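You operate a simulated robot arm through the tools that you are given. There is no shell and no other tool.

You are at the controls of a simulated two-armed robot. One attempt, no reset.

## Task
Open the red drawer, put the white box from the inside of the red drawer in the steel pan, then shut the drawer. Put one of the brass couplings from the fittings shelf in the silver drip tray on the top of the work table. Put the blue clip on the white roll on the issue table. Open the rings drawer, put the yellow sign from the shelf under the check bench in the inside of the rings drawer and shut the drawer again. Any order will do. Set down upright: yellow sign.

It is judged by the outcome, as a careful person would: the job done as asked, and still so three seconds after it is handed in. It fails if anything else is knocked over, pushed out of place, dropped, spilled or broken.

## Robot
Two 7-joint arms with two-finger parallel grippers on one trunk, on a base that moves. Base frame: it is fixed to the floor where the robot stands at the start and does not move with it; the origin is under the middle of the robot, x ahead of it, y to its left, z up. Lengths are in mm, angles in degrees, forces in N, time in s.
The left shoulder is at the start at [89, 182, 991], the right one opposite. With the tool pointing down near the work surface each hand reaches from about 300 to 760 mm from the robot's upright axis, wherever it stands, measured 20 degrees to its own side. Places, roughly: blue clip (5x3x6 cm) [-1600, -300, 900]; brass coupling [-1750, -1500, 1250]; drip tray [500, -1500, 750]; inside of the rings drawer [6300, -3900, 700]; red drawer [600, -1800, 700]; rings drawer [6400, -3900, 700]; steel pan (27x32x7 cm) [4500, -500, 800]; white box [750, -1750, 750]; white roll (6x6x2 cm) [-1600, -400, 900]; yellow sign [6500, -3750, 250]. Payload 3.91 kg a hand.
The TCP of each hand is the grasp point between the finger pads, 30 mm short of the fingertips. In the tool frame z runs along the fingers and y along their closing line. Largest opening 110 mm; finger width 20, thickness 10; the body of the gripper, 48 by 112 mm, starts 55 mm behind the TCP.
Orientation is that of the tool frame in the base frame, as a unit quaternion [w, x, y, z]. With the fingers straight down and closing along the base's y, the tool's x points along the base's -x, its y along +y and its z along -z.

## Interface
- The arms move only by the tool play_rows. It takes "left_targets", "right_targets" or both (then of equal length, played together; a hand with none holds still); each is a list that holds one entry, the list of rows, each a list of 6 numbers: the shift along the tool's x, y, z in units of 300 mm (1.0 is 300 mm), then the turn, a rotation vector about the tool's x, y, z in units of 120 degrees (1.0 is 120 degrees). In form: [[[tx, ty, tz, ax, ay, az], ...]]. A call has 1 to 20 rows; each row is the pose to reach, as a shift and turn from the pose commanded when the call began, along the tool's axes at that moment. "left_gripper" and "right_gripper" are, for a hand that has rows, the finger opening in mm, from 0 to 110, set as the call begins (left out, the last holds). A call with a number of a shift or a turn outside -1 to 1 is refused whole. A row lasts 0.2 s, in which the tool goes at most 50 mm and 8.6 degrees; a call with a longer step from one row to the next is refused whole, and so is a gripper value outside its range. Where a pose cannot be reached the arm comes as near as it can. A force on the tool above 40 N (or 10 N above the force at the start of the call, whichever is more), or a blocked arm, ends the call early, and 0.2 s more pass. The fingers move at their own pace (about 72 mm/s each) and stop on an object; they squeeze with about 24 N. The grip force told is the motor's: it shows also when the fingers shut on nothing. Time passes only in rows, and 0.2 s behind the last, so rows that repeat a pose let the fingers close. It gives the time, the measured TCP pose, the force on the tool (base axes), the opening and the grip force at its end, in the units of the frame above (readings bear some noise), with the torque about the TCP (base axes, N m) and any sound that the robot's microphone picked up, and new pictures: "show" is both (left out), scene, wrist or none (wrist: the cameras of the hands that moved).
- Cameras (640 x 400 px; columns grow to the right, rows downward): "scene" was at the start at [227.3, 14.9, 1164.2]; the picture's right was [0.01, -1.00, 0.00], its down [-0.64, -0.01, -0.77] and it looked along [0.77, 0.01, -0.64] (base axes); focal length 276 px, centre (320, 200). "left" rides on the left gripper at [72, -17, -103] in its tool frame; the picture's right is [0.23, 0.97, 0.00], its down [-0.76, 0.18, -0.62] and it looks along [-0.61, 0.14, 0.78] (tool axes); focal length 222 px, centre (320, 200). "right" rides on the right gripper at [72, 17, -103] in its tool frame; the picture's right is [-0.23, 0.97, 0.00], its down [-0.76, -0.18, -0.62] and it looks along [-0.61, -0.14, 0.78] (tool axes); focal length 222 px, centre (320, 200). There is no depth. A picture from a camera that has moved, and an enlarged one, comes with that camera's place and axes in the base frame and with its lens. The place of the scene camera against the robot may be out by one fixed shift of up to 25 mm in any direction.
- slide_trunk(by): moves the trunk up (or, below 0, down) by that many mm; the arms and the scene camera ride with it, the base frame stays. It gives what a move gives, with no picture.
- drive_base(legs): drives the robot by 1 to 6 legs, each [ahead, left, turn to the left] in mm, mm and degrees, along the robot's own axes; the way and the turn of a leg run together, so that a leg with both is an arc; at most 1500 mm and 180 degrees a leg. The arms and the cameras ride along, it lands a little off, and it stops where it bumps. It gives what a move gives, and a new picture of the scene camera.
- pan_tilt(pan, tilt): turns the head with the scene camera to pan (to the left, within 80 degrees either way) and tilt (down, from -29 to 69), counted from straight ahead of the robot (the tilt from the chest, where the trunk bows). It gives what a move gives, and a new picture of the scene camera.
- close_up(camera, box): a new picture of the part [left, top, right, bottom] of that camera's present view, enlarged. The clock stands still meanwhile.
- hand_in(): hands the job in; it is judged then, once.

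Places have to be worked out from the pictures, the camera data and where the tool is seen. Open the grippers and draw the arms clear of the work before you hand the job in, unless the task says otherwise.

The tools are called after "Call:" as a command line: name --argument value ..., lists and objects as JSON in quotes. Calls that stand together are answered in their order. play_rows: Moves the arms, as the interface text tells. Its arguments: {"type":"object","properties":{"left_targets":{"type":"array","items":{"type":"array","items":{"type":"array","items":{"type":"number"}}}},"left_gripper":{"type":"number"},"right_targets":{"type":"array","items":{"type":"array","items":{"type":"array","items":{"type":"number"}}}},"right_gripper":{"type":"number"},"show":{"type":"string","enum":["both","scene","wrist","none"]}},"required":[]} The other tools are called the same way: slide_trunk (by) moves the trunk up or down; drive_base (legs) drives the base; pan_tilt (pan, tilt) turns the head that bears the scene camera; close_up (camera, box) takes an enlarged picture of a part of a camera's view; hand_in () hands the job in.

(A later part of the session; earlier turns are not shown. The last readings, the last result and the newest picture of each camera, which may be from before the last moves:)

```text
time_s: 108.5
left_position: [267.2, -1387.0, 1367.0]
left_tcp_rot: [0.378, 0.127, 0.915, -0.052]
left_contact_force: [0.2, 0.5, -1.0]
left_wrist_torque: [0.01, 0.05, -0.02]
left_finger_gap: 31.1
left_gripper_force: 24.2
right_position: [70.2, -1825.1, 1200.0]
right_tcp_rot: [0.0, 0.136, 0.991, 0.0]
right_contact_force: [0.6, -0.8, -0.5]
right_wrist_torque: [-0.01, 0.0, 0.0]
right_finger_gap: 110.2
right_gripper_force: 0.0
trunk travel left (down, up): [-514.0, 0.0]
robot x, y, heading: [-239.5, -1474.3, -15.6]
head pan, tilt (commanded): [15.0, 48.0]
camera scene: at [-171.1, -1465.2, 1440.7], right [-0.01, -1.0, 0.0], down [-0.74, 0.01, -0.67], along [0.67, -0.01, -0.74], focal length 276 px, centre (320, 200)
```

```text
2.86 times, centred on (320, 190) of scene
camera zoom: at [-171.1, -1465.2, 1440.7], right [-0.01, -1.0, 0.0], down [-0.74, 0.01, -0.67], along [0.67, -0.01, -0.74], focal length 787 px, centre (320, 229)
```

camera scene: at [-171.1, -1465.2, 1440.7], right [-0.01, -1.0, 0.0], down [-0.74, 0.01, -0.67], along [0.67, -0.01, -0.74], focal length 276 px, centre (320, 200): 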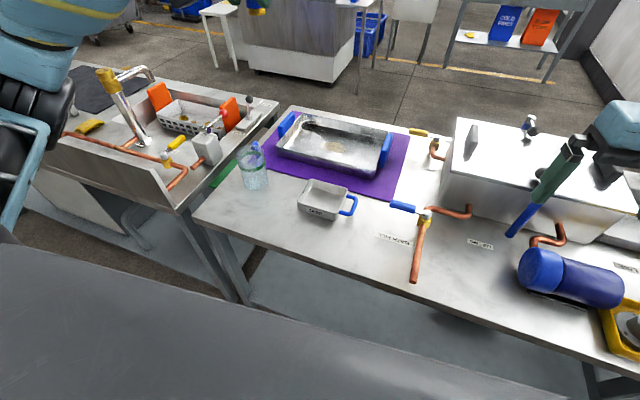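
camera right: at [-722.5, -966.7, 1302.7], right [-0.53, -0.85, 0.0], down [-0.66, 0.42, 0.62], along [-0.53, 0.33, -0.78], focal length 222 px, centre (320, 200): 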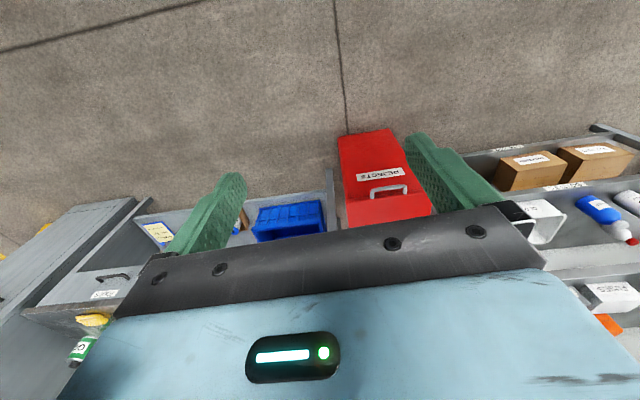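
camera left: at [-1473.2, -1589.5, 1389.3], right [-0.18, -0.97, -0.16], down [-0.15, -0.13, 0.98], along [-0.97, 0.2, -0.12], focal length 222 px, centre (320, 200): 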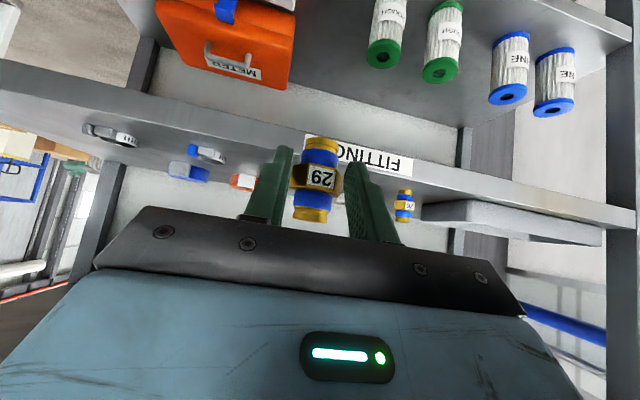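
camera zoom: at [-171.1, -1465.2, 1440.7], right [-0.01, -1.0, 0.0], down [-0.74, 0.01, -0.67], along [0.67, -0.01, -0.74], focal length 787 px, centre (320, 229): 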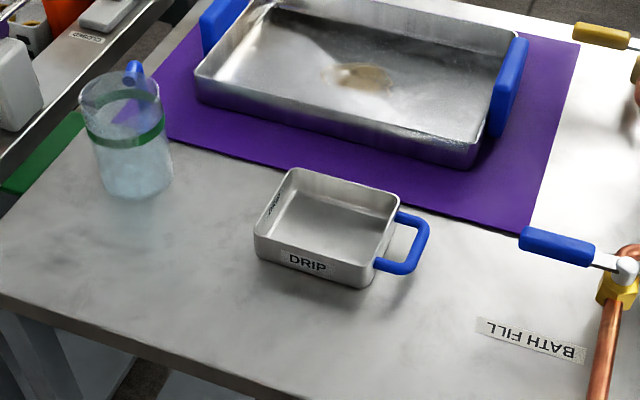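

I keep the 45° pitch (coupling stays vertical) and bring the hand down toward a viewing point about 150 mm short of the tray.

Call:
play_rows --left_targets '[[[0.09, -0.012, 0.09, 0, 0, 0], [0.18, -0.024, 0.18, 0, 0, 0], [0.27, -0.036, 0.27, 0, 0, 0], [0.36, -0.048, 0.36, 0, 0, 0], [0.45, -0.06, 0.45, 0, 0, 0], [0.54, -0.072, 0.54, 0, 0, 0], [0.63, -0.085, 0.63, 0, 0, 0], [0.72, -0.097, 0.72, 0, 0, 0], [0.81, -0.109, 0.81, 0, 0, 0], [0.9, -0.121, 0.9, 0, 0, 0], [0.98, -0.135, 0.98, 0, 0, 0], [0.98, -0.135, 0.98, 0, 0, 0]]]'

```text
time_s: 111.2
left_position: [255.9, -1425.3, 950.9]
left_tcp_rot: [0.379, 0.126, 0.915, -0.052]
left_contact_force: [0.0, -0.1, -1.9]
left_wrist_torque: [0.03, 0.05, 0.0]
left_finger_gap: 31.1
left_gripper_force: 24.1
right_position: [70.2, -1824.6, 1200.0]
right_tcp_rot: [0.001, 0.136, 0.991, 0.001]
right_contact_force: [0.5, 0.0, -0.4]
right_wrist_torque: [0.03, 0.01, 0.03]
right_finger_gap: 110.1
right_gripper_force: 0.0
trunk travel left (down, up): [-514.0, 0.0]
robot x, y, heading: [-239.2, -1473.9, -15.6]
head pan, tilt (commanded): [15.0, 48.0]
camera scene: at [-170.9, -1465.0, 1440.7], right [-0.01, -1.0, 0.0], down [-0.74, 0.01, -0.67], along [0.67, -0.01, -0.74], focal length 276 px, centre (320, 200)
camera left: at [131.5, -1408.6, 973.3], right [0.11, 0.98, -0.16], down [0.14, 0.14, 0.98], along [0.98, -0.13, -0.12], focal length 222 px, centre (320, 200)
```

scene: 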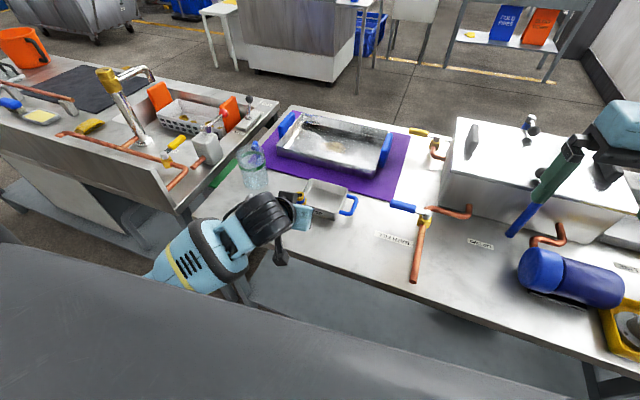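
left: 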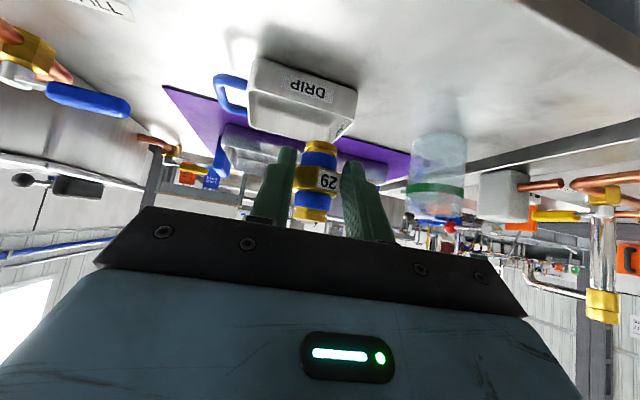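

The tray is in view. I enlarge to measure its corners relative to the hand.

Call:
close_up --camera "left" --box '[200, 40, 400, 165]'

Call:
close_up --camera "scene" --box '[270, 160, 370, 222]'

```text
3.20 times, centred on (300, 102) of left
camera zoom: at [131.5, -1408.6, 973.3], right [0.11, 0.98, -0.16], down [0.14, 0.14, 0.98], along [0.98, -0.13, -0.12], focal length 711 px, centre (384, 512)
```

zoom: 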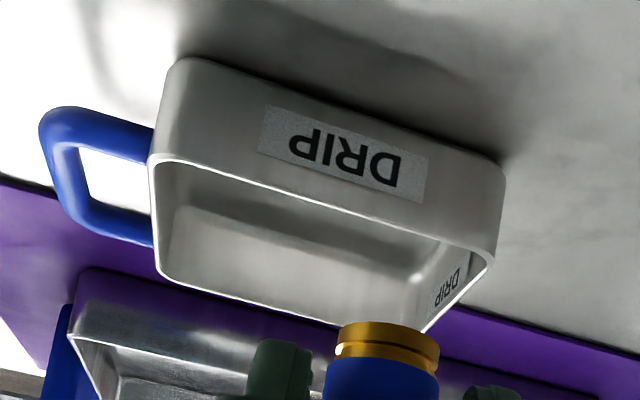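

```text
6.40 times, centred on (320, 191) of scene
camera zoom: at [-170.9, -1465.0, 1440.7], right [-0.01, -1.0, 0.0], down [-0.74, 0.01, -0.67], along [0.67, -0.01, -0.74], focal length 1764 px, centre (320, 258)
```

zoom: 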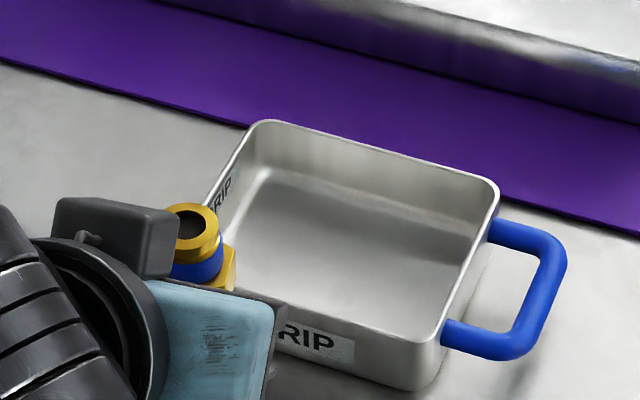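

Estimates disagree a little on rim height, so I advance 60 mm toward the tray at the same height to get a second wrist view for triangulation.

Call:
play_rows --left_targets '[[[-0.05, 0, 0.05, 0, 0, 0], [-0.1, 0, 0.1, 0, 0, 0], [-0.1414, 0, 0.1414, 0, 0, 0], [-0.1414, 0, 0.1414, 0, 0, 0]]]'

Call:
close_up --camera "left" --box '[200, 0, 400, 125]'

```text
time_s: 112.2
left_position: [314.2, -1442.4, 953.1]
left_tcp_rot: [0.379, 0.126, 0.915, -0.051]
left_contact_force: [-1.3, -0.8, -1.2]
left_wrist_torque: [0.04, 0.01, 0.0]
left_finger_gap: 31.1
left_gripper_force: 23.5
right_position: [69.6, -1824.9, 1200.6]
right_tcp_rot: [0.001, 0.136, 0.991, 0.0]
right_contact_force: [-0.1, 0.0, -0.6]
right_wrist_torque: [0.0, 0.01, 0.04]
right_finger_gap: 110.0
right_gripper_force: 0.1
trunk travel left (down, up): [-514.0, 0.0]
robot x, y, heading: [-241.9, -1471.4, -15.6]
head pan, tilt (commanded): [15.0, 48.0]
camera scene: at [-171.1, -1464.9, 1440.7], right [-0.01, -1.0, 0.0], down [-0.74, 0.01, -0.67], along [0.67, -0.01, -0.74], focal length 276 px, centre (320, 200)
camera left: at [190.6, -1425.6, 975.1], right [0.11, 0.98, -0.16], down [0.14, 0.14, 0.98], along [0.98, -0.13, -0.12], focal length 222 px, centre (320, 200)
```

scene: 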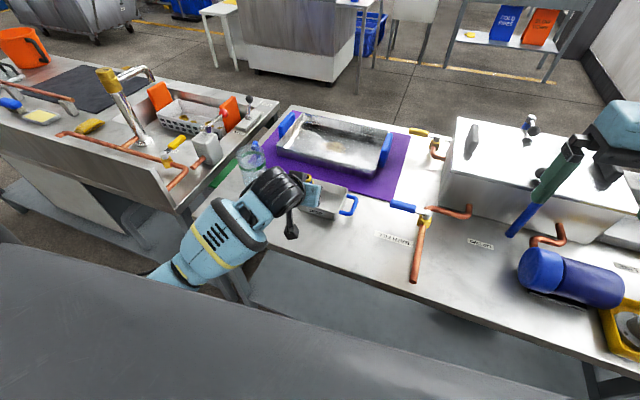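
left: 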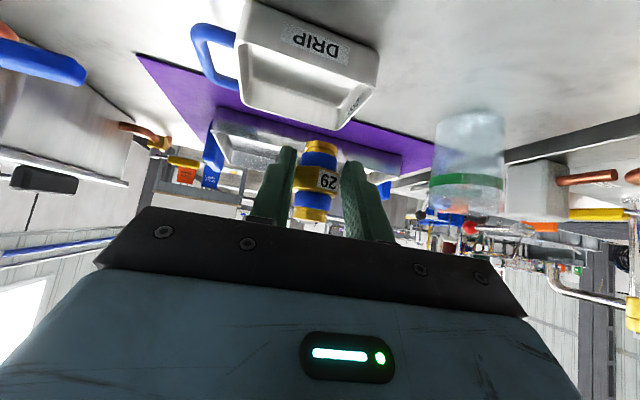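

```text
3.20 times, centred on (300, 62) of left
camera zoom: at [190.6, -1425.6, 975.1], right [0.11, 0.98, -0.16], down [0.14, 0.14, 0.98], along [0.98, -0.13, -0.12], focal length 711 px, centre (384, 640)
```

zoom: 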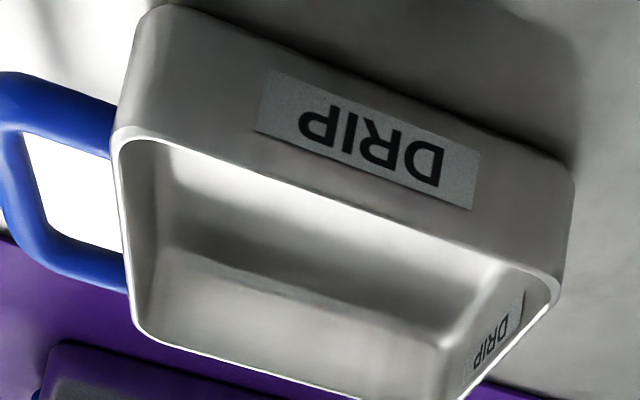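

Triangulation from the two wrist views gives the tray rim at z≈844, centre ≈(402,−1493), table ≈804. I move over the centre and lower to z≈875, then check.

Call:
play_rows --left_targets '[[[-0.078, -0.027, 0.077, 0, 0, 0], [-0.155, -0.055, 0.155, 0, 0, 0], [-0.2327, -0.0823, 0.232, 0, 0, 0], [-0.168, -0.0823, 0.297, 0, 0, 0], [-0.11, -0.0823, 0.355, 0, 0, 0], [-0.052, -0.0823, 0.413, 0, 0, 0], [-0.052, -0.0823, 0.413, 0, 0, 0]]]'

Call:
close_up --camera "left" --box '[200, 0, 440, 230]'

Call:
close_up --camera "scene" --box '[250, 140, 400, 240]'

```text
time_s: 113.8
left_position: [403.9, -1490.7, 875.1]
left_tcp_rot: [0.38, 0.126, 0.915, -0.051]
left_contact_force: [0.0, -0.5, -1.5]
left_wrist_torque: [0.0, 0.04, -0.03]
left_finger_gap: 31.1
left_gripper_force: 24.4
right_position: [69.9, -1824.6, 1201.2]
right_tcp_rot: [0.001, 0.136, 0.991, 0.0]
right_contact_force: [0.5, -0.1, 0.2]
right_wrist_torque: [-0.03, 0.0, -0.01]
right_finger_gap: 109.9
right_gripper_force: 0.1
trunk travel left (down, up): [-514.0, 0.0]
robot x, y, heading: [-239.1, -1475.7, -15.6]
head pan, tilt (commanded): [15.0, 48.0]
camera scene: at [-171.1, -1464.9, 1440.7], right [-0.01, -1.0, 0.0], down [-0.74, 0.01, -0.67], along [0.67, -0.01, -0.74], focal length 276 px, centre (320, 200)
camera left: at [280.4, -1474.7, 896.8], right [0.11, 0.98, -0.16], down [0.14, 0.14, 0.98], along [0.98, -0.13, -0.12], focal length 222 px, centre (320, 200)
```

scene: 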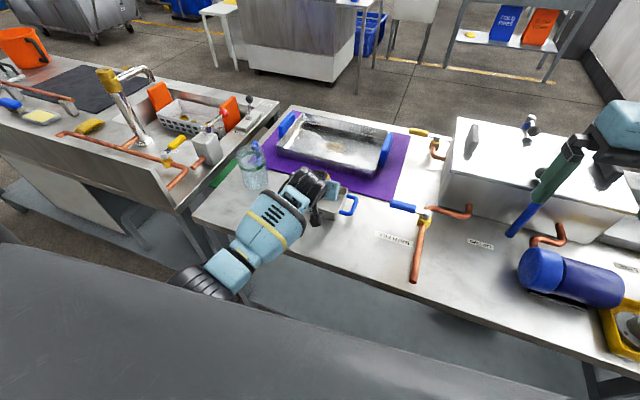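
left: 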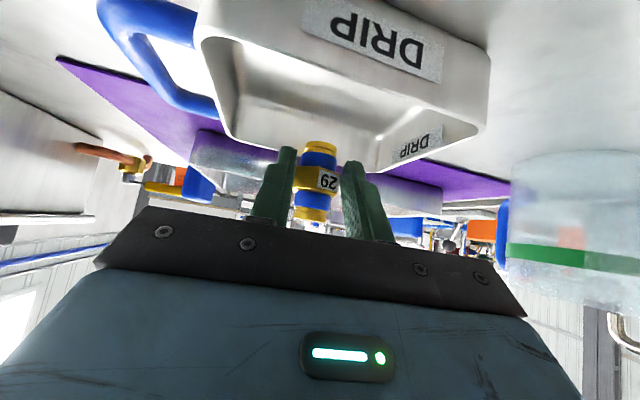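

```text
1.74 times, centred on (320, 115) of left
camera zoom: at [280.4, -1474.7, 896.8], right [0.11, 0.98, -0.16], down [0.14, 0.14, 0.98], along [0.98, -0.13, -0.12], focal length 386 px, centre (320, 348)
```

zoom: 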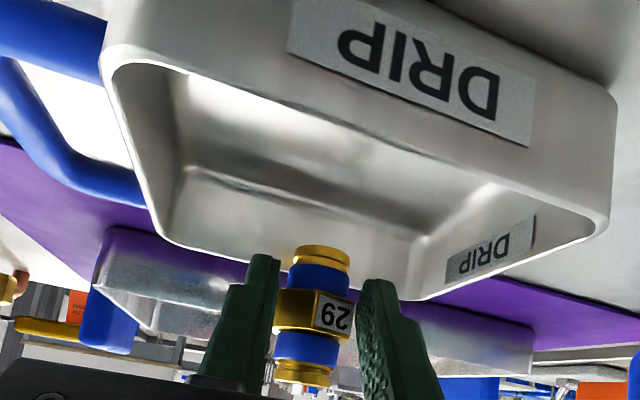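

```text
4.00 times, centred on (325, 190) of scene
camera zoom: at [-171.1, -1464.9, 1440.7], right [-0.01, -1.0, 0.0], down [-0.74, 0.01, -0.67], along [0.67, -0.01, -0.74], focal length 1102 px, centre (300, 240)
```

zoom: 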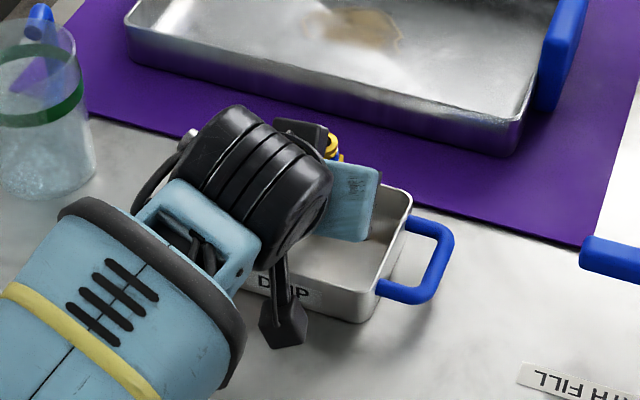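

The coupling is over the middle of the tray at rim height. I lower it the remaining ~32 mm in small steps.

Call:
play_rows --left_targets '[[[0.024, 0, 0.024, 0, 0, 0], [0.047, 0, 0.047, 0, 0, 0], [0.064, 0, 0.064, 0, 0, 0], [0.071, 0, 0.071, 0, 0, 0], [0.076, 0, 0.076, 0, 0, 0], [0.076, 0, 0.076, 0, 0, 0]]]'

Call:
close_up --camera "left" --box '[200, 0, 440, 230]'

```text
time_s: 115.2
left_position: [402.8, -1492.5, 840.6]
left_tcp_rot: [0.379, 0.125, 0.916, -0.051]
left_contact_force: [0.0, 0.6, -1.2]
left_wrist_torque: [-0.01, 0.06, 0.0]
left_finger_gap: 31.0
left_gripper_force: 23.7
right_position: [68.5, -1824.4, 1200.7]
right_tcp_rot: [0.001, 0.136, 0.991, -0.001]
right_contact_force: [-0.1, 0.0, 0.5]
right_wrist_torque: [0.02, 0.02, 0.01]
right_finger_gap: 110.0
right_gripper_force: 0.1
trunk travel left (down, up): [-514.0, 0.0]
robot x, y, heading: [-238.2, -1475.4, -15.6]
head pan, tilt (commanded): [15.0, 48.0]
camera scene: at [-170.9, -1465.0, 1440.6], right [-0.01, -1.0, 0.0], down [-0.74, 0.01, -0.67], along [0.67, -0.01, -0.74], focal length 276 px, centre (320, 200)
camera left: at [279.2, -1475.8, 864.2], right [0.11, 0.98, -0.16], down [0.14, 0.14, 0.98], along [0.98, -0.13, -0.12], focal length 222 px, centre (320, 200)
```

scene: 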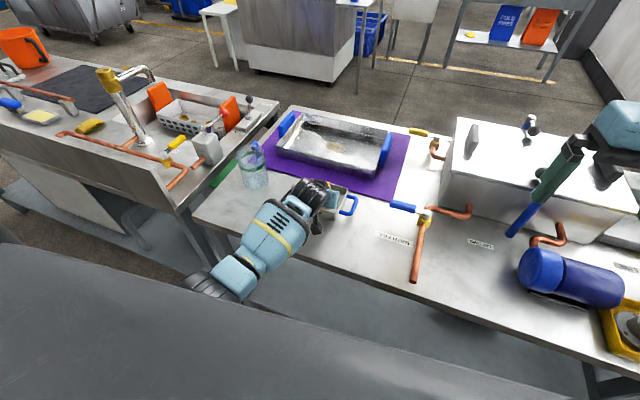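
left: 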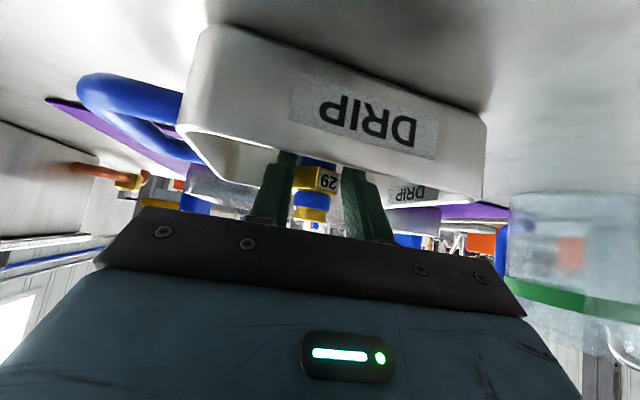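

```text
1.74 times, centred on (320, 115) of left
camera zoom: at [279.2, -1475.8, 864.2], right [0.11, 0.98, -0.16], down [0.14, 0.14, 0.98], along [0.98, -0.13, -0.12], focal length 386 px, centre (320, 348)
```

zoom: 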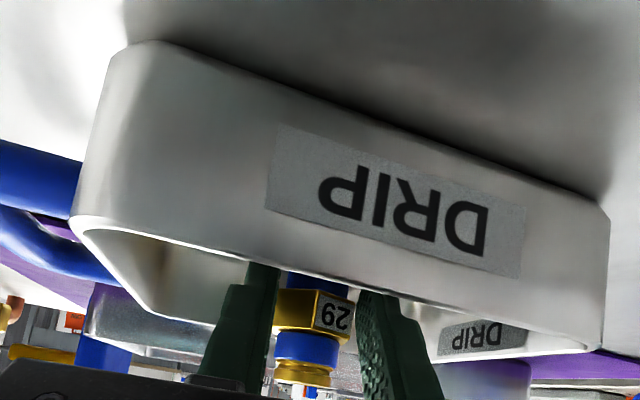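

The coupling is inside the tray behind its front wall, no contact yet. I keep lowering in ~1.5 mm steps until it touches.

Call:
play_rows --left_targets '[[[0.0035, 0, 0.0035, 0, 0, 0], [0.007, 0, 0.007, 0, 0, 0], [0.0105, 0, 0.0105, 0, 0, 0], [0.0105, 0, 0.0105, 0, 0, 0]]]' --show "none"

```text
time_s: 116.2
left_position: [402.9, -1493.5, 841.6]
left_tcp_rot: [0.383, 0.127, 0.914, -0.052]
left_contact_force: [3.0, 0.0, 11.4]
left_wrist_torque: [-0.08, -0.43, 0.05]
left_finger_gap: 31.1
left_gripper_force: 23.9
right_position: [69.5, -1823.8, 1200.9]
right_tcp_rot: [0.002, 0.135, 0.991, 0.001]
right_contact_force: [-0.1, 0.3, -0.4]
right_wrist_torque: [0.01, -0.03, -0.01]
right_finger_gap: 110.0
right_gripper_force: 0.0
trunk travel left (down, up): [-514.0, 0.0]
robot x, y, heading: [-244.1, -1476.1, -15.7]
head pan, tilt (commanded): [15.0, 48.0]
```

Contact (≈11 N up) at z≈841. I ease up slightly and open to 56 mm, staying inside the tray walls, then withdraw along the 45° line backwards and up.

Call:
play_rows --left_targets '[[[-0.005, 0, -0.005, 0, 0, 0], [-0.005, 0, -0.005, 0, 0, 0], [-0.005, 0, -0.005, 0, 0, 0]]]' --left_gripper 56 --show "wrist"

Call:
play_rows --left_targets '[[[0, 0, -0.05, 0, 0, 0], [0, 0, -0.1, 0, 0, 0], [0, 0, -0.18, 0, 0, 0], [0, 0, -0.3, 0, 0, 0], [-0.05, 0, -0.42, 0, 0, 0], [-0.1, 0, -0.54, 0, 0, 0], [-0.1, 0, -0.54, 0, 0, 0]]]'

Call:
close_up --camera "scene" --box '[250, 140, 400, 240]'

```text
time_s: 117.0
left_position: [402.5, -1492.8, 839.3]
left_tcp_rot: [0.379, 0.127, 0.915, -0.052]
left_contact_force: [0.9, 0.4, 1.1]
left_wrist_torque: [0.0, 0.0, 0.02]
left_finger_gap: 56.0
left_gripper_force: 0.2
right_position: [70.5, -1823.7, 1200.6]
right_tcp_rot: [0.001, 0.136, 0.991, 0.0]
right_contact_force: [-0.8, -0.4, -0.3]
right_wrist_torque: [0.0, -0.02, 0.01]
right_finger_gap: 110.1
right_gripper_force: 0.0
trunk travel left (down, up): [-514.0, 0.0]
robot x, y, heading: [-240.3, -1476.0, -15.8]
head pan, tilt (commanded): [15.0, 48.0]
camera left: at [278.4, -1475.4, 862.1], right [0.11, 0.98, -0.16], down [0.14, 0.14, 0.98], along [0.98, -0.13, -0.12], focal length 222 px, centre (320, 200)
```

left: 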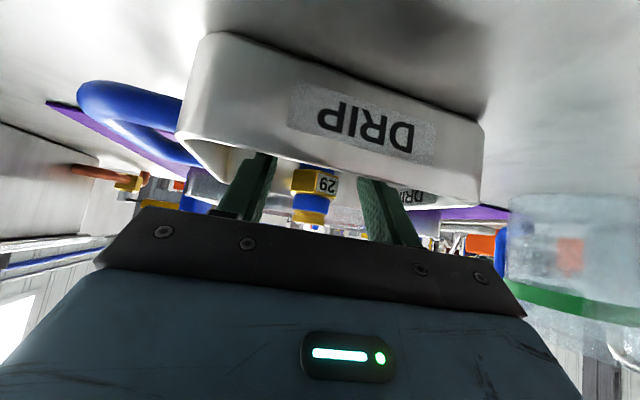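

```text
time_s: 118.5
left_position: [313.0, -1468.5, 974.0]
left_tcp_rot: [0.38, 0.127, 0.915, -0.053]
left_contact_force: [-0.3, -0.1, 0.2]
left_wrist_torque: [-0.01, 0.03, 0.0]
left_finger_gap: 56.2
left_gripper_force: 0.0
right_position: [70.9, -1824.1, 1200.5]
right_tcp_rot: [0.001, 0.136, 0.991, 0.0]
right_contact_force: [0.0, 0.5, -0.8]
right_wrist_torque: [-0.03, 0.0, -0.04]
right_finger_gap: 110.1
right_gripper_force: 0.0
trunk travel left (down, up): [-514.0, 0.0]
robot x, y, heading: [-241.0, -1474.5, -15.8]
head pan, tilt (commanded): [15.0, 48.0]
camera scene: at [-170.7, -1465.0, 1440.6], right [-0.01, -1.0, 0.0], down [-0.74, 0.01, -0.67], along [0.67, -0.01, -0.74], focal length 276 px, centre (320, 200)
camera left: at [188.9, -1451.4, 997.6], right [0.11, 0.98, -0.16], down [0.14, 0.14, 0.98], along [0.98, -0.13, -0.12], focal length 222 px, centre (320, 200)
```

scene: 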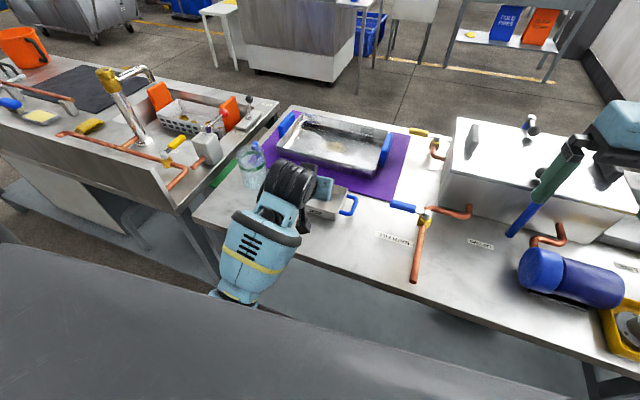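
left: 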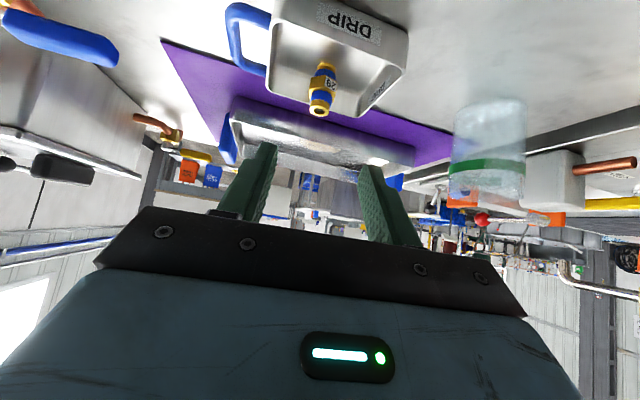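

```text
4.00 times, centred on (325, 190) of scene
camera zoom: at [-170.7, -1465.0, 1440.6], right [-0.01, -1.0, 0.0], down [-0.74, 0.01, -0.67], along [0.67, -0.01, -0.74], focal length 1102 px, centre (300, 240)
```

zoom: 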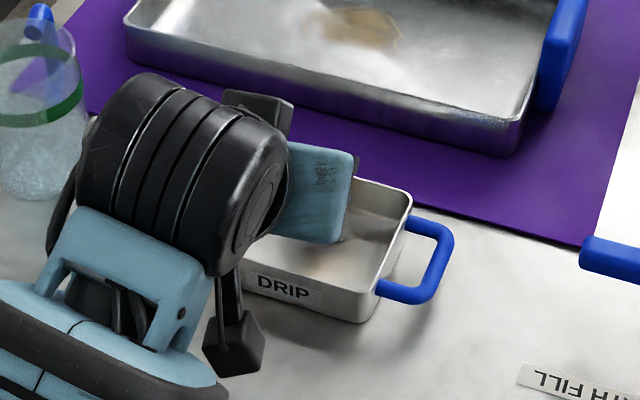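

The coupling stands upright in the drip tray. The red drawer must face the far (east) side of the table, so I raise the hand clear, and look around for a way around.

Call:
play_rows --left_targets '[[[-0.05, 0, -0.15, 0, 0, 0], [-0.1, 0, -0.3, 0, 0, 0], [-0.2, 0, -0.4, 0, 0, 0], [-0.3, 0, -0.5, 0, 0, 0], [-0.4, 0, -0.6, 0, 0, 0], [-0.4, 0, -0.6, 0, 0, 0]]]' --show "none"

Call:
pan_tilt --pan -55 --tilt 25

Call:
pan_tilt --pan 50 --tilt 20

Call:
pan_tilt --pan 0 --tilt 15

```text
time_s: 120.2
left_position: [284.8, -1418.9, 1180.1]
left_tcp_rot: [0.383, 0.112, 0.917, 0.0]
left_contact_force: [0.2, 0.1, -1.2]
left_wrist_torque: [0.01, -0.02, -0.02]
left_finger_gap: 56.0
left_gripper_force: 0.0
right_position: [70.1, -1825.9, 1200.9]
right_tcp_rot: [0.001, 0.135, 0.991, 0.0]
right_contact_force: [0.5, 0.5, 0.0]
right_wrist_torque: [-0.02, 0.0, 0.03]
right_finger_gap: 109.9
right_gripper_force: 0.0
trunk travel left (down, up): [-514.0, 0.0]
robot x, y, heading: [-240.2, -1477.7, -15.6]
head pan, tilt (commanded): [15.0, 48.0]
stopped in row 6 (left hand): the arm was blocked; the commanded pose is now the measured one
```

```text
time_s: 121.6
left_position: [285.6, -1419.1, 1179.6]
left_tcp_rot: [0.382, 0.112, 0.917, 0.0]
left_contact_force: [0.4, 0.5, -0.7]
left_wrist_torque: [0.02, 0.02, 0.03]
left_finger_gap: 56.1
left_gripper_force: 0.1
right_position: [70.7, -1824.2, 1199.6]
right_tcp_rot: [0.001, 0.136, 0.991, 0.0]
right_contact_force: [0.1, 0.6, 0.3]
right_wrist_torque: [0.02, 0.01, -0.01]
right_finger_gap: 110.1
right_gripper_force: 0.0
trunk travel left (down, up): [-514.0, 0.0]
robot x, y, heading: [-241.9, -1475.2, -15.6]
head pan, tilt (commanded): [-55.0, 25.0]
camera scene: at [-219.0, -1551.0, 1475.4], right [-0.94, -0.33, 0.0], down [-0.14, 0.4, -0.91], along [0.3, -0.85, -0.42], focal length 276 px, centre (320, 200)
```

scene: 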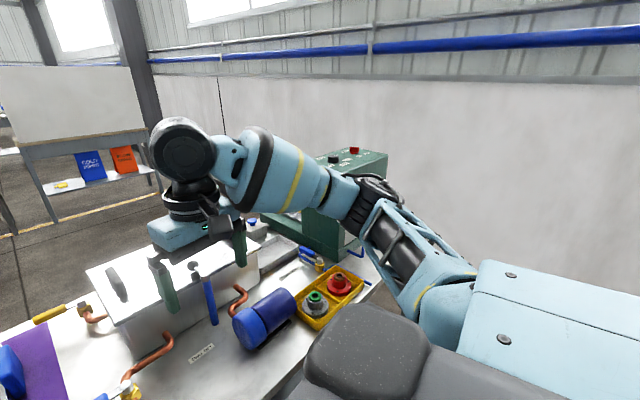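

```text
time_s: 123.4
left_position: [285.4, -1419.2, 1180.0]
left_tcp_rot: [0.383, 0.112, 0.917, 0.0]
left_contact_force: [-0.8, -0.1, 0.2]
left_wrist_torque: [-0.01, 0.01, 0.0]
left_finger_gap: 55.9
left_gripper_force: 0.0
right_position: [69.5, -1823.1, 1200.4]
right_tcp_rot: [0.0, 0.136, 0.991, 0.0]
right_contact_force: [-0.1, 1.1, 0.7]
right_wrist_torque: [0.02, 0.0, 0.01]
right_finger_gap: 110.1
right_gripper_force: 0.0
trunk travel left (down, up): [-514.0, 0.0]
robot x, y, heading: [-240.7, -1472.8, -16.0]
head pan, tilt (commanded): [50.0, 20.0]
camera scene: at [-172.9, -1411.5, 1483.5], right [0.56, -0.83, 0.0], down [-0.28, -0.19, -0.94], along [0.78, 0.53, -0.34], focal length 276 px, centre (320, 200)
```

scene: 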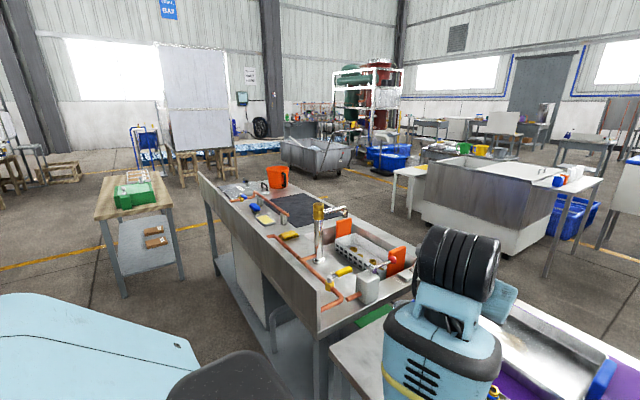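

```text
time_s: 124.6
left_position: [284.2, -1417.6, 1180.5]
left_tcp_rot: [0.383, 0.112, 0.917, -0.002]
left_contact_force: [0.1, -0.4, 0.1]
left_wrist_torque: [-0.02, 0.0, 0.02]
left_finger_gap: 55.8
left_gripper_force: 0.0
right_position: [70.2, -1824.3, 1199.9]
right_tcp_rot: [0.001, 0.136, 0.991, 0.0]
right_contact_force: [1.0, 0.3, -0.2]
right_wrist_torque: [-0.03, 0.02, 0.0]
right_finger_gap: 110.0
right_gripper_force: 0.1
trunk travel left (down, up): [-514.0, 0.0]
robot x, y, heading: [-239.1, -1476.0, -15.6]
head pan, tilt (commanded): [0.0, 15.0]
camera scene: at [-159.7, -1489.1, 1491.6], right [-0.27, -0.96, 0.0], down [-0.25, 0.07, -0.97], along [0.93, -0.26, -0.26], focal length 276 px, centre (320, 200)
```

scene: 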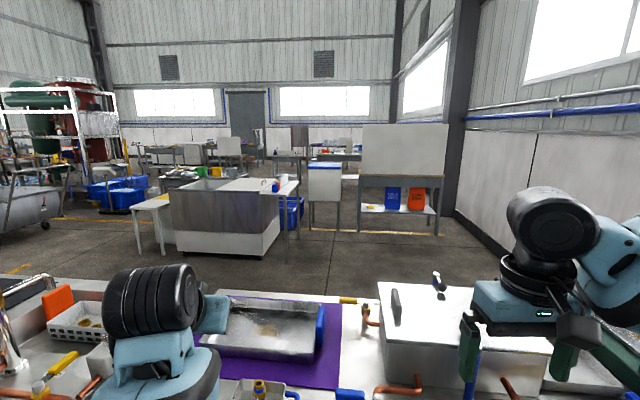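

The only way east is around the north end of the small table; first I put the left hand back to a tucked, tool-down travel pose.

Call:
play_rows --left_targets '[[[0, 0, 0, 0.0085, 0.062, 0.002], [0, 0, 0, 0.017, 0.124, 0.004], [0, 0, 0, 0.0255, 0.186, 0.0065], [0, 0, 0, 0.034, 0.248, 0.0087], [0, 0, 0, 0.0425, 0.31, 0.0108], [0, 0, 0, 0.051, 0.372, 0.013], [0, 0, 0, 0.051, 0.372, 0.013]]]' --show "none"

Call:
drive_base --legs '[[-350, 0, 0], [0, 0, 60]]'

```text
time_s: 126.2
left_position: [390.5, -1411.9, 1182.4]
left_tcp_rot: [-0.004, 0.127, 0.992, 0.001]
left_contact_force: [-0.5, 0.3, 0.0]
left_wrist_torque: [-0.01, 0.03, -0.01]
left_finger_gap: 55.9
left_gripper_force: 0.0
left hand out of reach, approached as far as the arm can: row 1, 2, 3, 4, 5, 6, 7
right_position: [70.2, -1825.4, 1200.8]
right_tcp_rot: [0.001, 0.136, 0.991, 0.0]
right_contact_force: [0.5, -0.6, -0.5]
right_wrist_torque: [-0.01, -0.01, 0.0]
right_finger_gap: 110.0
right_gripper_force: 0.0
trunk travel left (down, up): [-514.0, 0.0]
robot x, y, heading: [-239.7, -1475.1, -15.7]
head pan, tilt (commanded): [0.0, 15.0]
```

```text
time_s: 131.1
left_position: [-318.6, -799.7, 1185.0]
left_tcp_rot: [0.0, -0.389, 0.921, -0.001]
left_contact_force: [0.0, 0.4, 0.1]
left_wrist_torque: [-0.01, 0.01, 0.05]
left_finger_gap: 55.9
left_gripper_force: 0.1
right_position: [-121.1, -1281.8, 1199.9]
right_tcp_rot: [0.002, -0.381, 0.925, 0.0]
right_contact_force: [0.1, 0.5, 0.5]
right_wrist_torque: [0.0, -0.02, 0.06]
right_finger_gap: 109.8
right_gripper_force: 0.0
trunk travel left (down, up): [-514.0, 0.0]
robot x, y, heading: [-579.1, -1384.1, 44.5]
head pan, tilt (commanded): [0.0, 15.0]
camera scene: at [-521.2, -1295.7, 1491.7], right [0.7, -0.71, 0.0], down [-0.18, -0.18, -0.97], along [0.69, 0.68, -0.26], focal length 276 px, centre (320, 200)
```

scene: 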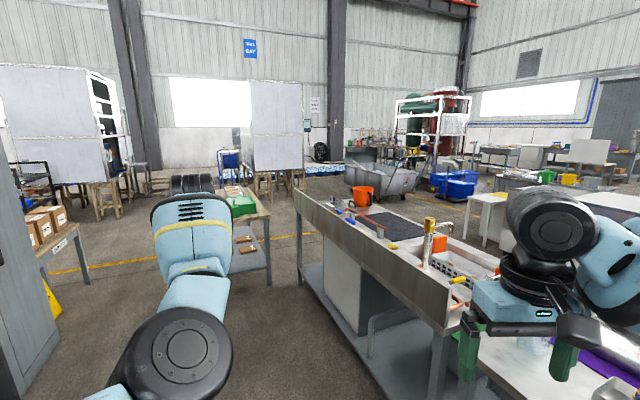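

The aisle between the dispatch table and the small table is over a metre wide. I turn north and drive along it in steps.

Call:
drive_base --legs '[[0, 0, 33.5], [1167, 0, 0], [1167, 0, 0]]'

Call:
pan_tilt --pan 0 --tilt 20

```text
time_s: 144.2
left_position: [-216.3, 1548.5, 1186.4]
left_tcp_rot: [0.001, -0.641, 0.768, 0.0]
left_contact_force: [-0.4, -0.6, -0.3]
left_wrist_torque: [-0.01, 0.01, 0.01]
left_finger_gap: 55.9
left_gripper_force: 0.0
right_position: [218.6, 1257.2, 1201.2]
right_tcp_rot: [0.0, -0.634, 0.774, 0.001]
right_contact_force: [-0.3, -0.1, 0.3]
right_wrist_torque: [-0.03, 0.05, -0.02]
right_finger_gap: 110.2
right_gripper_force: 0.0
trunk travel left (down, up): [-514.0, 0.0]
robot x, y, heading: [-106.1, 920.5, 78.6]
head pan, tilt (commanded): [0.0, 15.0]
camera scene: at [-103.1, 1034.8, 1491.7], right [0.98, -0.2, 0.0], down [-0.05, -0.25, -0.97], along [0.19, 0.95, -0.26], focal length 276 px, centre (320, 200)
```

scene: 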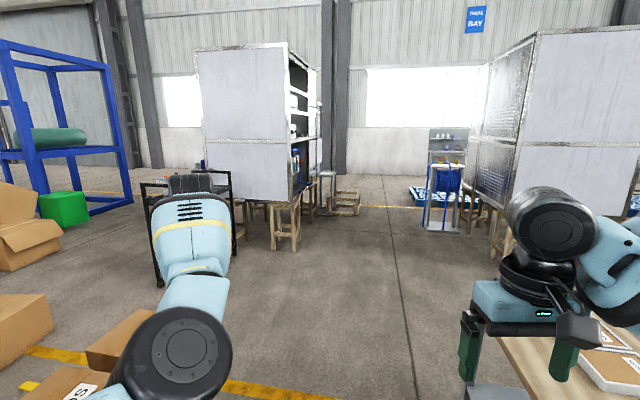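

```text
time_s: 144.9
left_position: [-217.3, 1549.3, 1185.9]
left_tcp_rot: [0.0, -0.641, 0.767, 0.0]
left_contact_force: [1.0, 0.3, -0.1]
left_wrist_torque: [-0.03, 0.02, -0.01]
left_finger_gap: 56.0
left_gripper_force: 0.1
right_position: [219.3, 1256.7, 1201.0]
right_tcp_rot: [0.001, -0.633, 0.774, 0.001]
right_contact_force: [0.5, 0.2, 0.0]
right_wrist_torque: [0.02, 0.0, -0.03]
right_finger_gap: 110.0
right_gripper_force: 0.1
trunk travel left (down, up): [-514.0, 0.0]
robot x, y, heading: [-109.4, 919.3, 78.6]
head pan, tilt (commanded): [0.0, 20.0]
camera scene: at [-103.1, 1034.8, 1483.5], right [0.98, -0.2, 0.0], down [-0.07, -0.34, -0.94], along [0.19, 0.92, -0.34], focal length 276 px, centre (320, 200)
```

scene: 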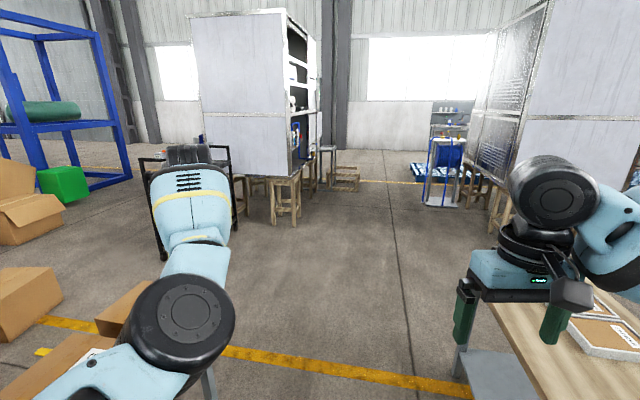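

The way ahead is clear: dispatch boxes are to my left, the small table to my right. I continue past its far end and then look east.

Call:
drive_base --legs '[[1450, -200, 0], [150, 0, 0], [0, 0, -100]]'

```text
time_s: 157.4
left_position: [1031.3, 2473.8, 1185.6]
left_tcp_rot: [0.0, 0.166, 0.986, -0.002]
left_contact_force: [0.2, -0.6, 0.3]
left_wrist_torque: [-0.01, 0.02, -0.02]
left_finger_gap: 56.0
left_gripper_force: 0.1
right_position: [677.1, 2087.4, 1200.4]
right_tcp_rot: [0.001, 0.176, 0.984, 0.0]
right_contact_force: [0.1, 0.4, -0.4]
right_wrist_torque: [-0.01, 0.01, 0.02]
right_finger_gap: 109.8
right_gripper_force: 0.1
trunk travel left (down, up): [-514.0, 0.0]
robot x, y, heading: [399.1, 2462.7, -20.3]
head pan, tilt (commanded): [0.0, 20.0]
camera scene: at [473.2, 2439.9, 1483.5], right [-0.35, -0.94, 0.0], down [-0.32, 0.12, -0.94], along [0.88, -0.33, -0.34], focal length 276 px, centre (320, 200)
```

scene: 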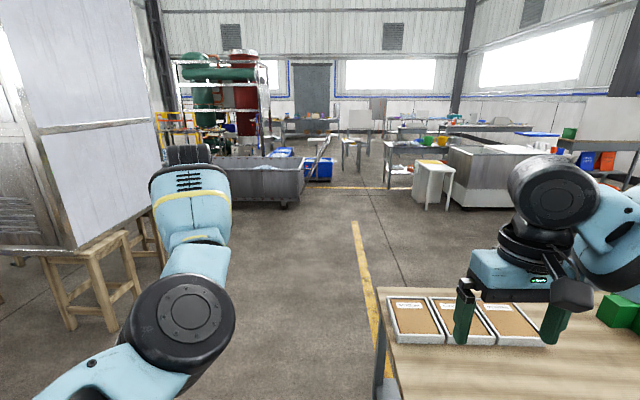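

I drive east along the clear aisle, then turn south between the work-table row and the steel bench.

Call:
drive_base --legs '[[1300, 0, 0], [1250, 0, 0], [0, 0, -90]]'

```text
time_s: 161.1
left_position: [1635.3, 2289.0, 1184.6]
left_tcp_rot: [-0.002, 0.162, 0.987, 0.0]
left_contact_force: [1.2, 0.4, -0.9]
left_wrist_torque: [0.07, 0.11, 0.03]
left_finger_gap: 56.1
left_gripper_force: 0.0
right_position: [1279.0, 1899.9, 1198.8]
right_tcp_rot: [0.0, 0.174, 0.985, -0.001]
right_contact_force: [0.4, 0.0, 0.4]
right_wrist_torque: [0.01, 0.1, 0.01]
right_finger_gap: 110.2
right_gripper_force: 0.0
trunk travel left (down, up): [-514.0, 0.0]
robot x, y, heading: [993.3, 2275.7, -20.1]
head pan, tilt (commanded): [0.0, 20.0]
stopped in leg 1: the robot was blocked; the commanded pose is now the measured one
camera scene: at [1076.7, 2250.5, 1483.3], right [-0.34, -0.94, 0.0], down [-0.32, 0.12, -0.94], along [0.88, -0.32, -0.35], focal length 276 px, centre (320, 200)
```

scene: 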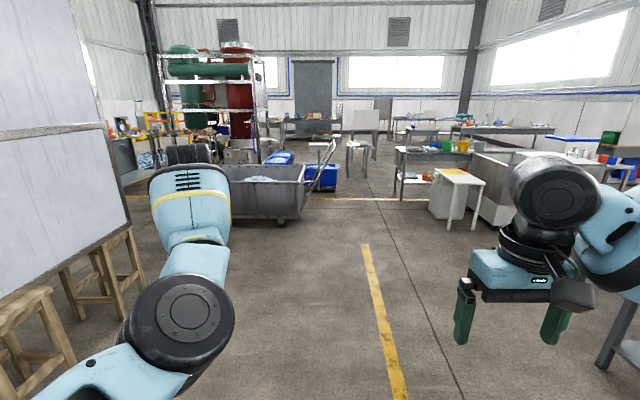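

The base was blocked — probably by the small table's end, which reaches further than I judged. I look right/down to see before moving.

Call:
pan_tilt --pan -60 --tilt 45

Call:
pan_tilt --pan 60 --tilt 45

```text
time_s: 162.4
left_position: [1631.3, 2290.2, 1187.7]
left_tcp_rot: [-0.001, 0.162, 0.987, -0.001]
left_contact_force: [1.1, -0.5, -0.4]
left_wrist_torque: [-0.03, 0.0, -0.02]
left_finger_gap: 56.1
left_gripper_force: 0.1
right_position: [1276.1, 1900.8, 1200.7]
right_tcp_rot: [0.001, 0.174, 0.985, 0.0]
right_contact_force: [0.4, -0.1, 0.1]
right_wrist_torque: [-0.02, -0.01, -0.01]
right_finger_gap: 110.1
right_gripper_force: 0.1
trunk travel left (down, up): [-514.0, 0.0]
robot x, y, heading: [990.6, 2273.7, -20.3]
head pan, tilt (commanded): [-60.0, 45.0]
camera scene: at [998.1, 2204.3, 1444.9], right [-0.98, -0.17, 0.0], down [-0.12, 0.7, -0.71], along [0.12, -0.7, -0.71], focal length 276 px, centre (320, 200)
```

scene: 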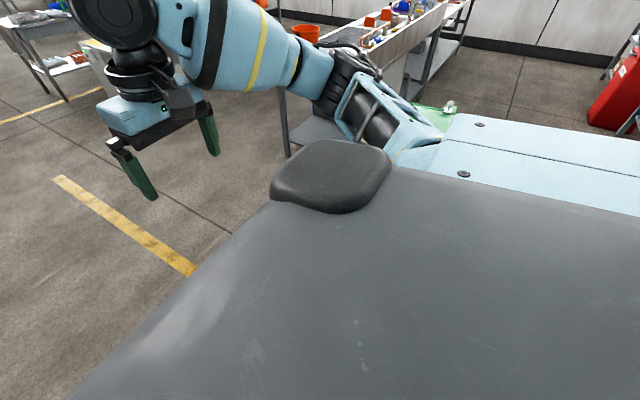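

```text
time_s: 164.4
left_position: [1629.7, 2289.1, 1187.2]
left_tcp_rot: [-0.001, 0.162, 0.987, -0.001]
left_contact_force: [0.5, -0.3, 0.7]
left_wrist_torque: [-0.02, -0.02, -0.01]
left_finger_gap: 55.9
left_gripper_force: 0.1
right_position: [1275.3, 1901.3, 1200.2]
right_tcp_rot: [0.001, 0.175, 0.985, 0.0]
right_contact_force: [-0.4, 0.1, 0.3]
right_wrist_torque: [0.01, 0.0, -0.03]
right_finger_gap: 110.0
right_gripper_force: 0.0
trunk travel left (down, up): [-514.0, 0.0]
robot x, y, heading: [990.8, 2269.1, -20.1]
head pan, tilt (commanded): [60.0, 45.0]
camera scene: at [1046.6, 2336.4, 1444.8], right [0.64, -0.77, 0.0], down [-0.54, -0.45, -0.71], along [0.54, 0.45, -0.71], focal length 276 px, centre (320, 200)
```

scene: 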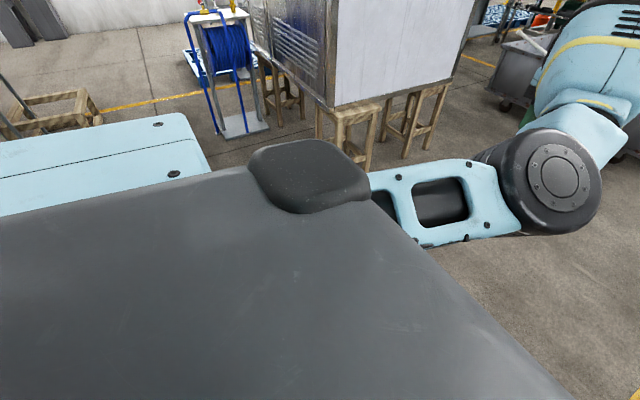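

The small table's edge must be touching my right side. I strafe 300 mm left, away from it, and then check the table.

Call:
drive_base --legs '[[0, 300, 0]]'

Call:
pan_tilt --pan -70 --tilt 35

```text
time_s: 167.6
left_position: [1732.4, 2567.4, 1187.4]
left_tcp_rot: [0.0, 0.163, 0.987, -0.001]
left_contact_force: [-0.8, 0.8, 0.4]
left_wrist_torque: [-0.03, 0.03, -0.01]
left_finger_gap: 56.0
left_gripper_force: 0.1
right_position: [1376.6, 2178.0, 1199.7]
right_tcp_rot: [0.001, 0.176, 0.984, -0.001]
right_contact_force: [-0.2, 0.4, 0.2]
right_wrist_torque: [0.01, 0.0, 0.0]
right_finger_gap: 110.1
right_gripper_force: 0.1
trunk travel left (down, up): [-514.0, 0.0]
robot x, y, heading: [1093.4, 2550.3, -20.0]
head pan, tilt (commanded): [60.0, 45.0]
camera scene: at [1148.8, 2614.8, 1444.8], right [0.64, -0.77, 0.0], down [-0.54, -0.45, -0.71], along [0.54, 0.45, -0.71], focal length 276 px, centre (320, 200)
```

scene: 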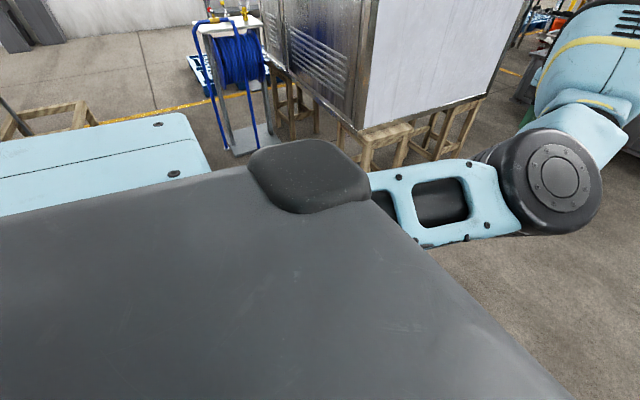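

```text
time_s: 169.7
left_position: [1730.7, 2568.0, 1185.7]
left_tcp_rot: [0.0, 0.163, 0.987, 0.0]
left_contact_force: [0.4, 0.8, -0.3]
left_wrist_torque: [0.0, -0.01, -0.03]
left_finger_gap: 56.0
left_gripper_force: 0.1
right_position: [1377.9, 2178.4, 1201.4]
right_tcp_rot: [0.002, 0.176, 0.984, 0.0]
right_contact_force: [-0.6, -0.4, -0.2]
right_wrist_torque: [-0.01, 0.0, -0.01]
right_finger_gap: 109.8
right_gripper_force: 0.1
trunk travel left (down, up): [-514.0, 0.0]
robot x, y, heading: [1094.7, 2551.0, -20.2]
head pan, tilt (commanded): [-70.0, 35.0]
camera scene: at [1086.1, 2474.8, 1459.7], right [-1.0, 0.0, 0.0], down [0.0, 0.57, -0.82], along [0.0, -0.82, -0.57], focal length 276 px, centre (320, 200)
```

scene: 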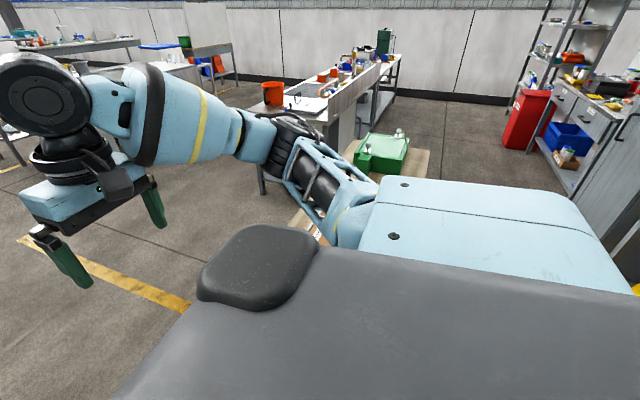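

Nothing on the small table looks disturbed. I continue east with ample clearance, then turn south.

Call:
drive_base --legs '[[1000, 0, 0], [950, 0, 0], [0, 0, -90]]'

Call:
pan_tilt --pan 0 --tilt 20

```text
time_s: 183.3
left_position: [2952.5, 1257.5, 1186.2]
left_tcp_rot: [-0.001, 0.811, 0.585, -0.001]
left_contact_force: [-0.1, 0.7, -0.3]
left_wrist_torque: [0.0, -0.01, 0.03]
left_finger_gap: 56.0
left_gripper_force: 0.0
right_position: [2561.9, 1610.8, 1201.7]
right_tcp_rot: [0.001, 0.818, 0.576, -0.001]
right_contact_force: [-0.3, 0.0, 1.0]
right_wrist_torque: [0.01, 0.01, -0.05]
right_finger_gap: 110.2
right_gripper_force: 0.1
trunk travel left (down, up): [-514.0, 0.0]
robot x, y, heading: [2928.4, 1892.1, -109.5]
head pan, tilt (commanded): [-70.0, 35.0]
camera scene: at [2823.7, 1899.8, 1459.7], right [0.0, 1.0, 0.0], down [0.57, 0.0, -0.82], along [-0.82, 0.0, -0.57], focal length 276 px, centre (320, 200)
```

scene: 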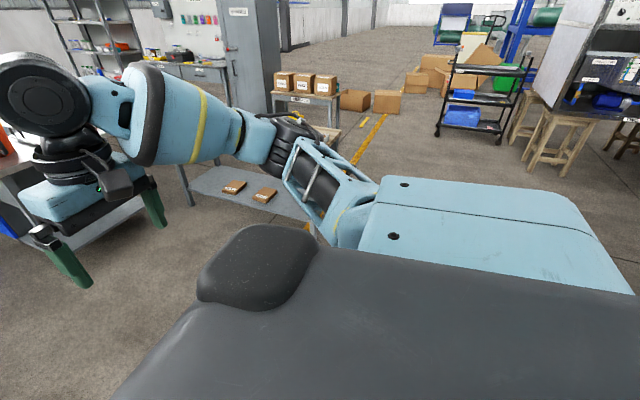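

```text
time_s: 184.7
left_position: [2952.0, 1258.2, 1186.8]
left_tcp_rot: [-0.001, 0.811, 0.585, -0.001]
left_contact_force: [-0.1, -0.6, 0.9]
left_wrist_torque: [0.0, -0.01, 0.01]
left_finger_gap: 55.8
left_gripper_force: 0.1
right_position: [2562.7, 1610.3, 1201.5]
right_tcp_rot: [0.001, 0.819, 0.574, -0.001]
right_contact_force: [-0.2, -0.8, 0.4]
right_wrist_torque: [-0.05, -0.01, 0.03]
right_finger_gap: 110.2
right_gripper_force: 0.0
trunk travel left (down, up): [-514.0, 0.0]
robot x, y, heading: [2930.7, 1891.7, -109.6]
head pan, tilt (commanded): [0.0, 20.0]
camera scene: at [2880.2, 1812.5, 1483.5], right [-0.94, 0.34, 0.0], down [0.12, 0.32, -0.94], along [-0.32, -0.88, -0.34], focal length 276 px, centre (320, 200)
```

scene: 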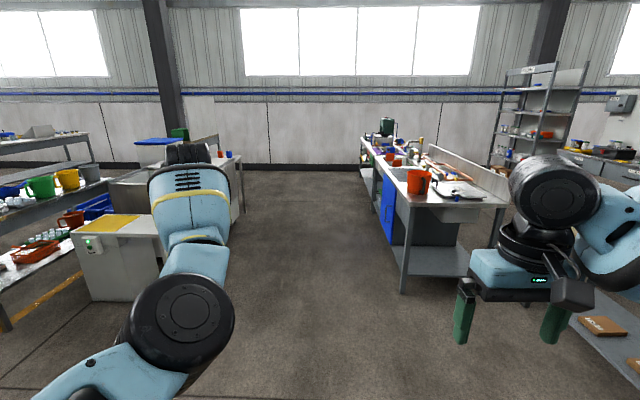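

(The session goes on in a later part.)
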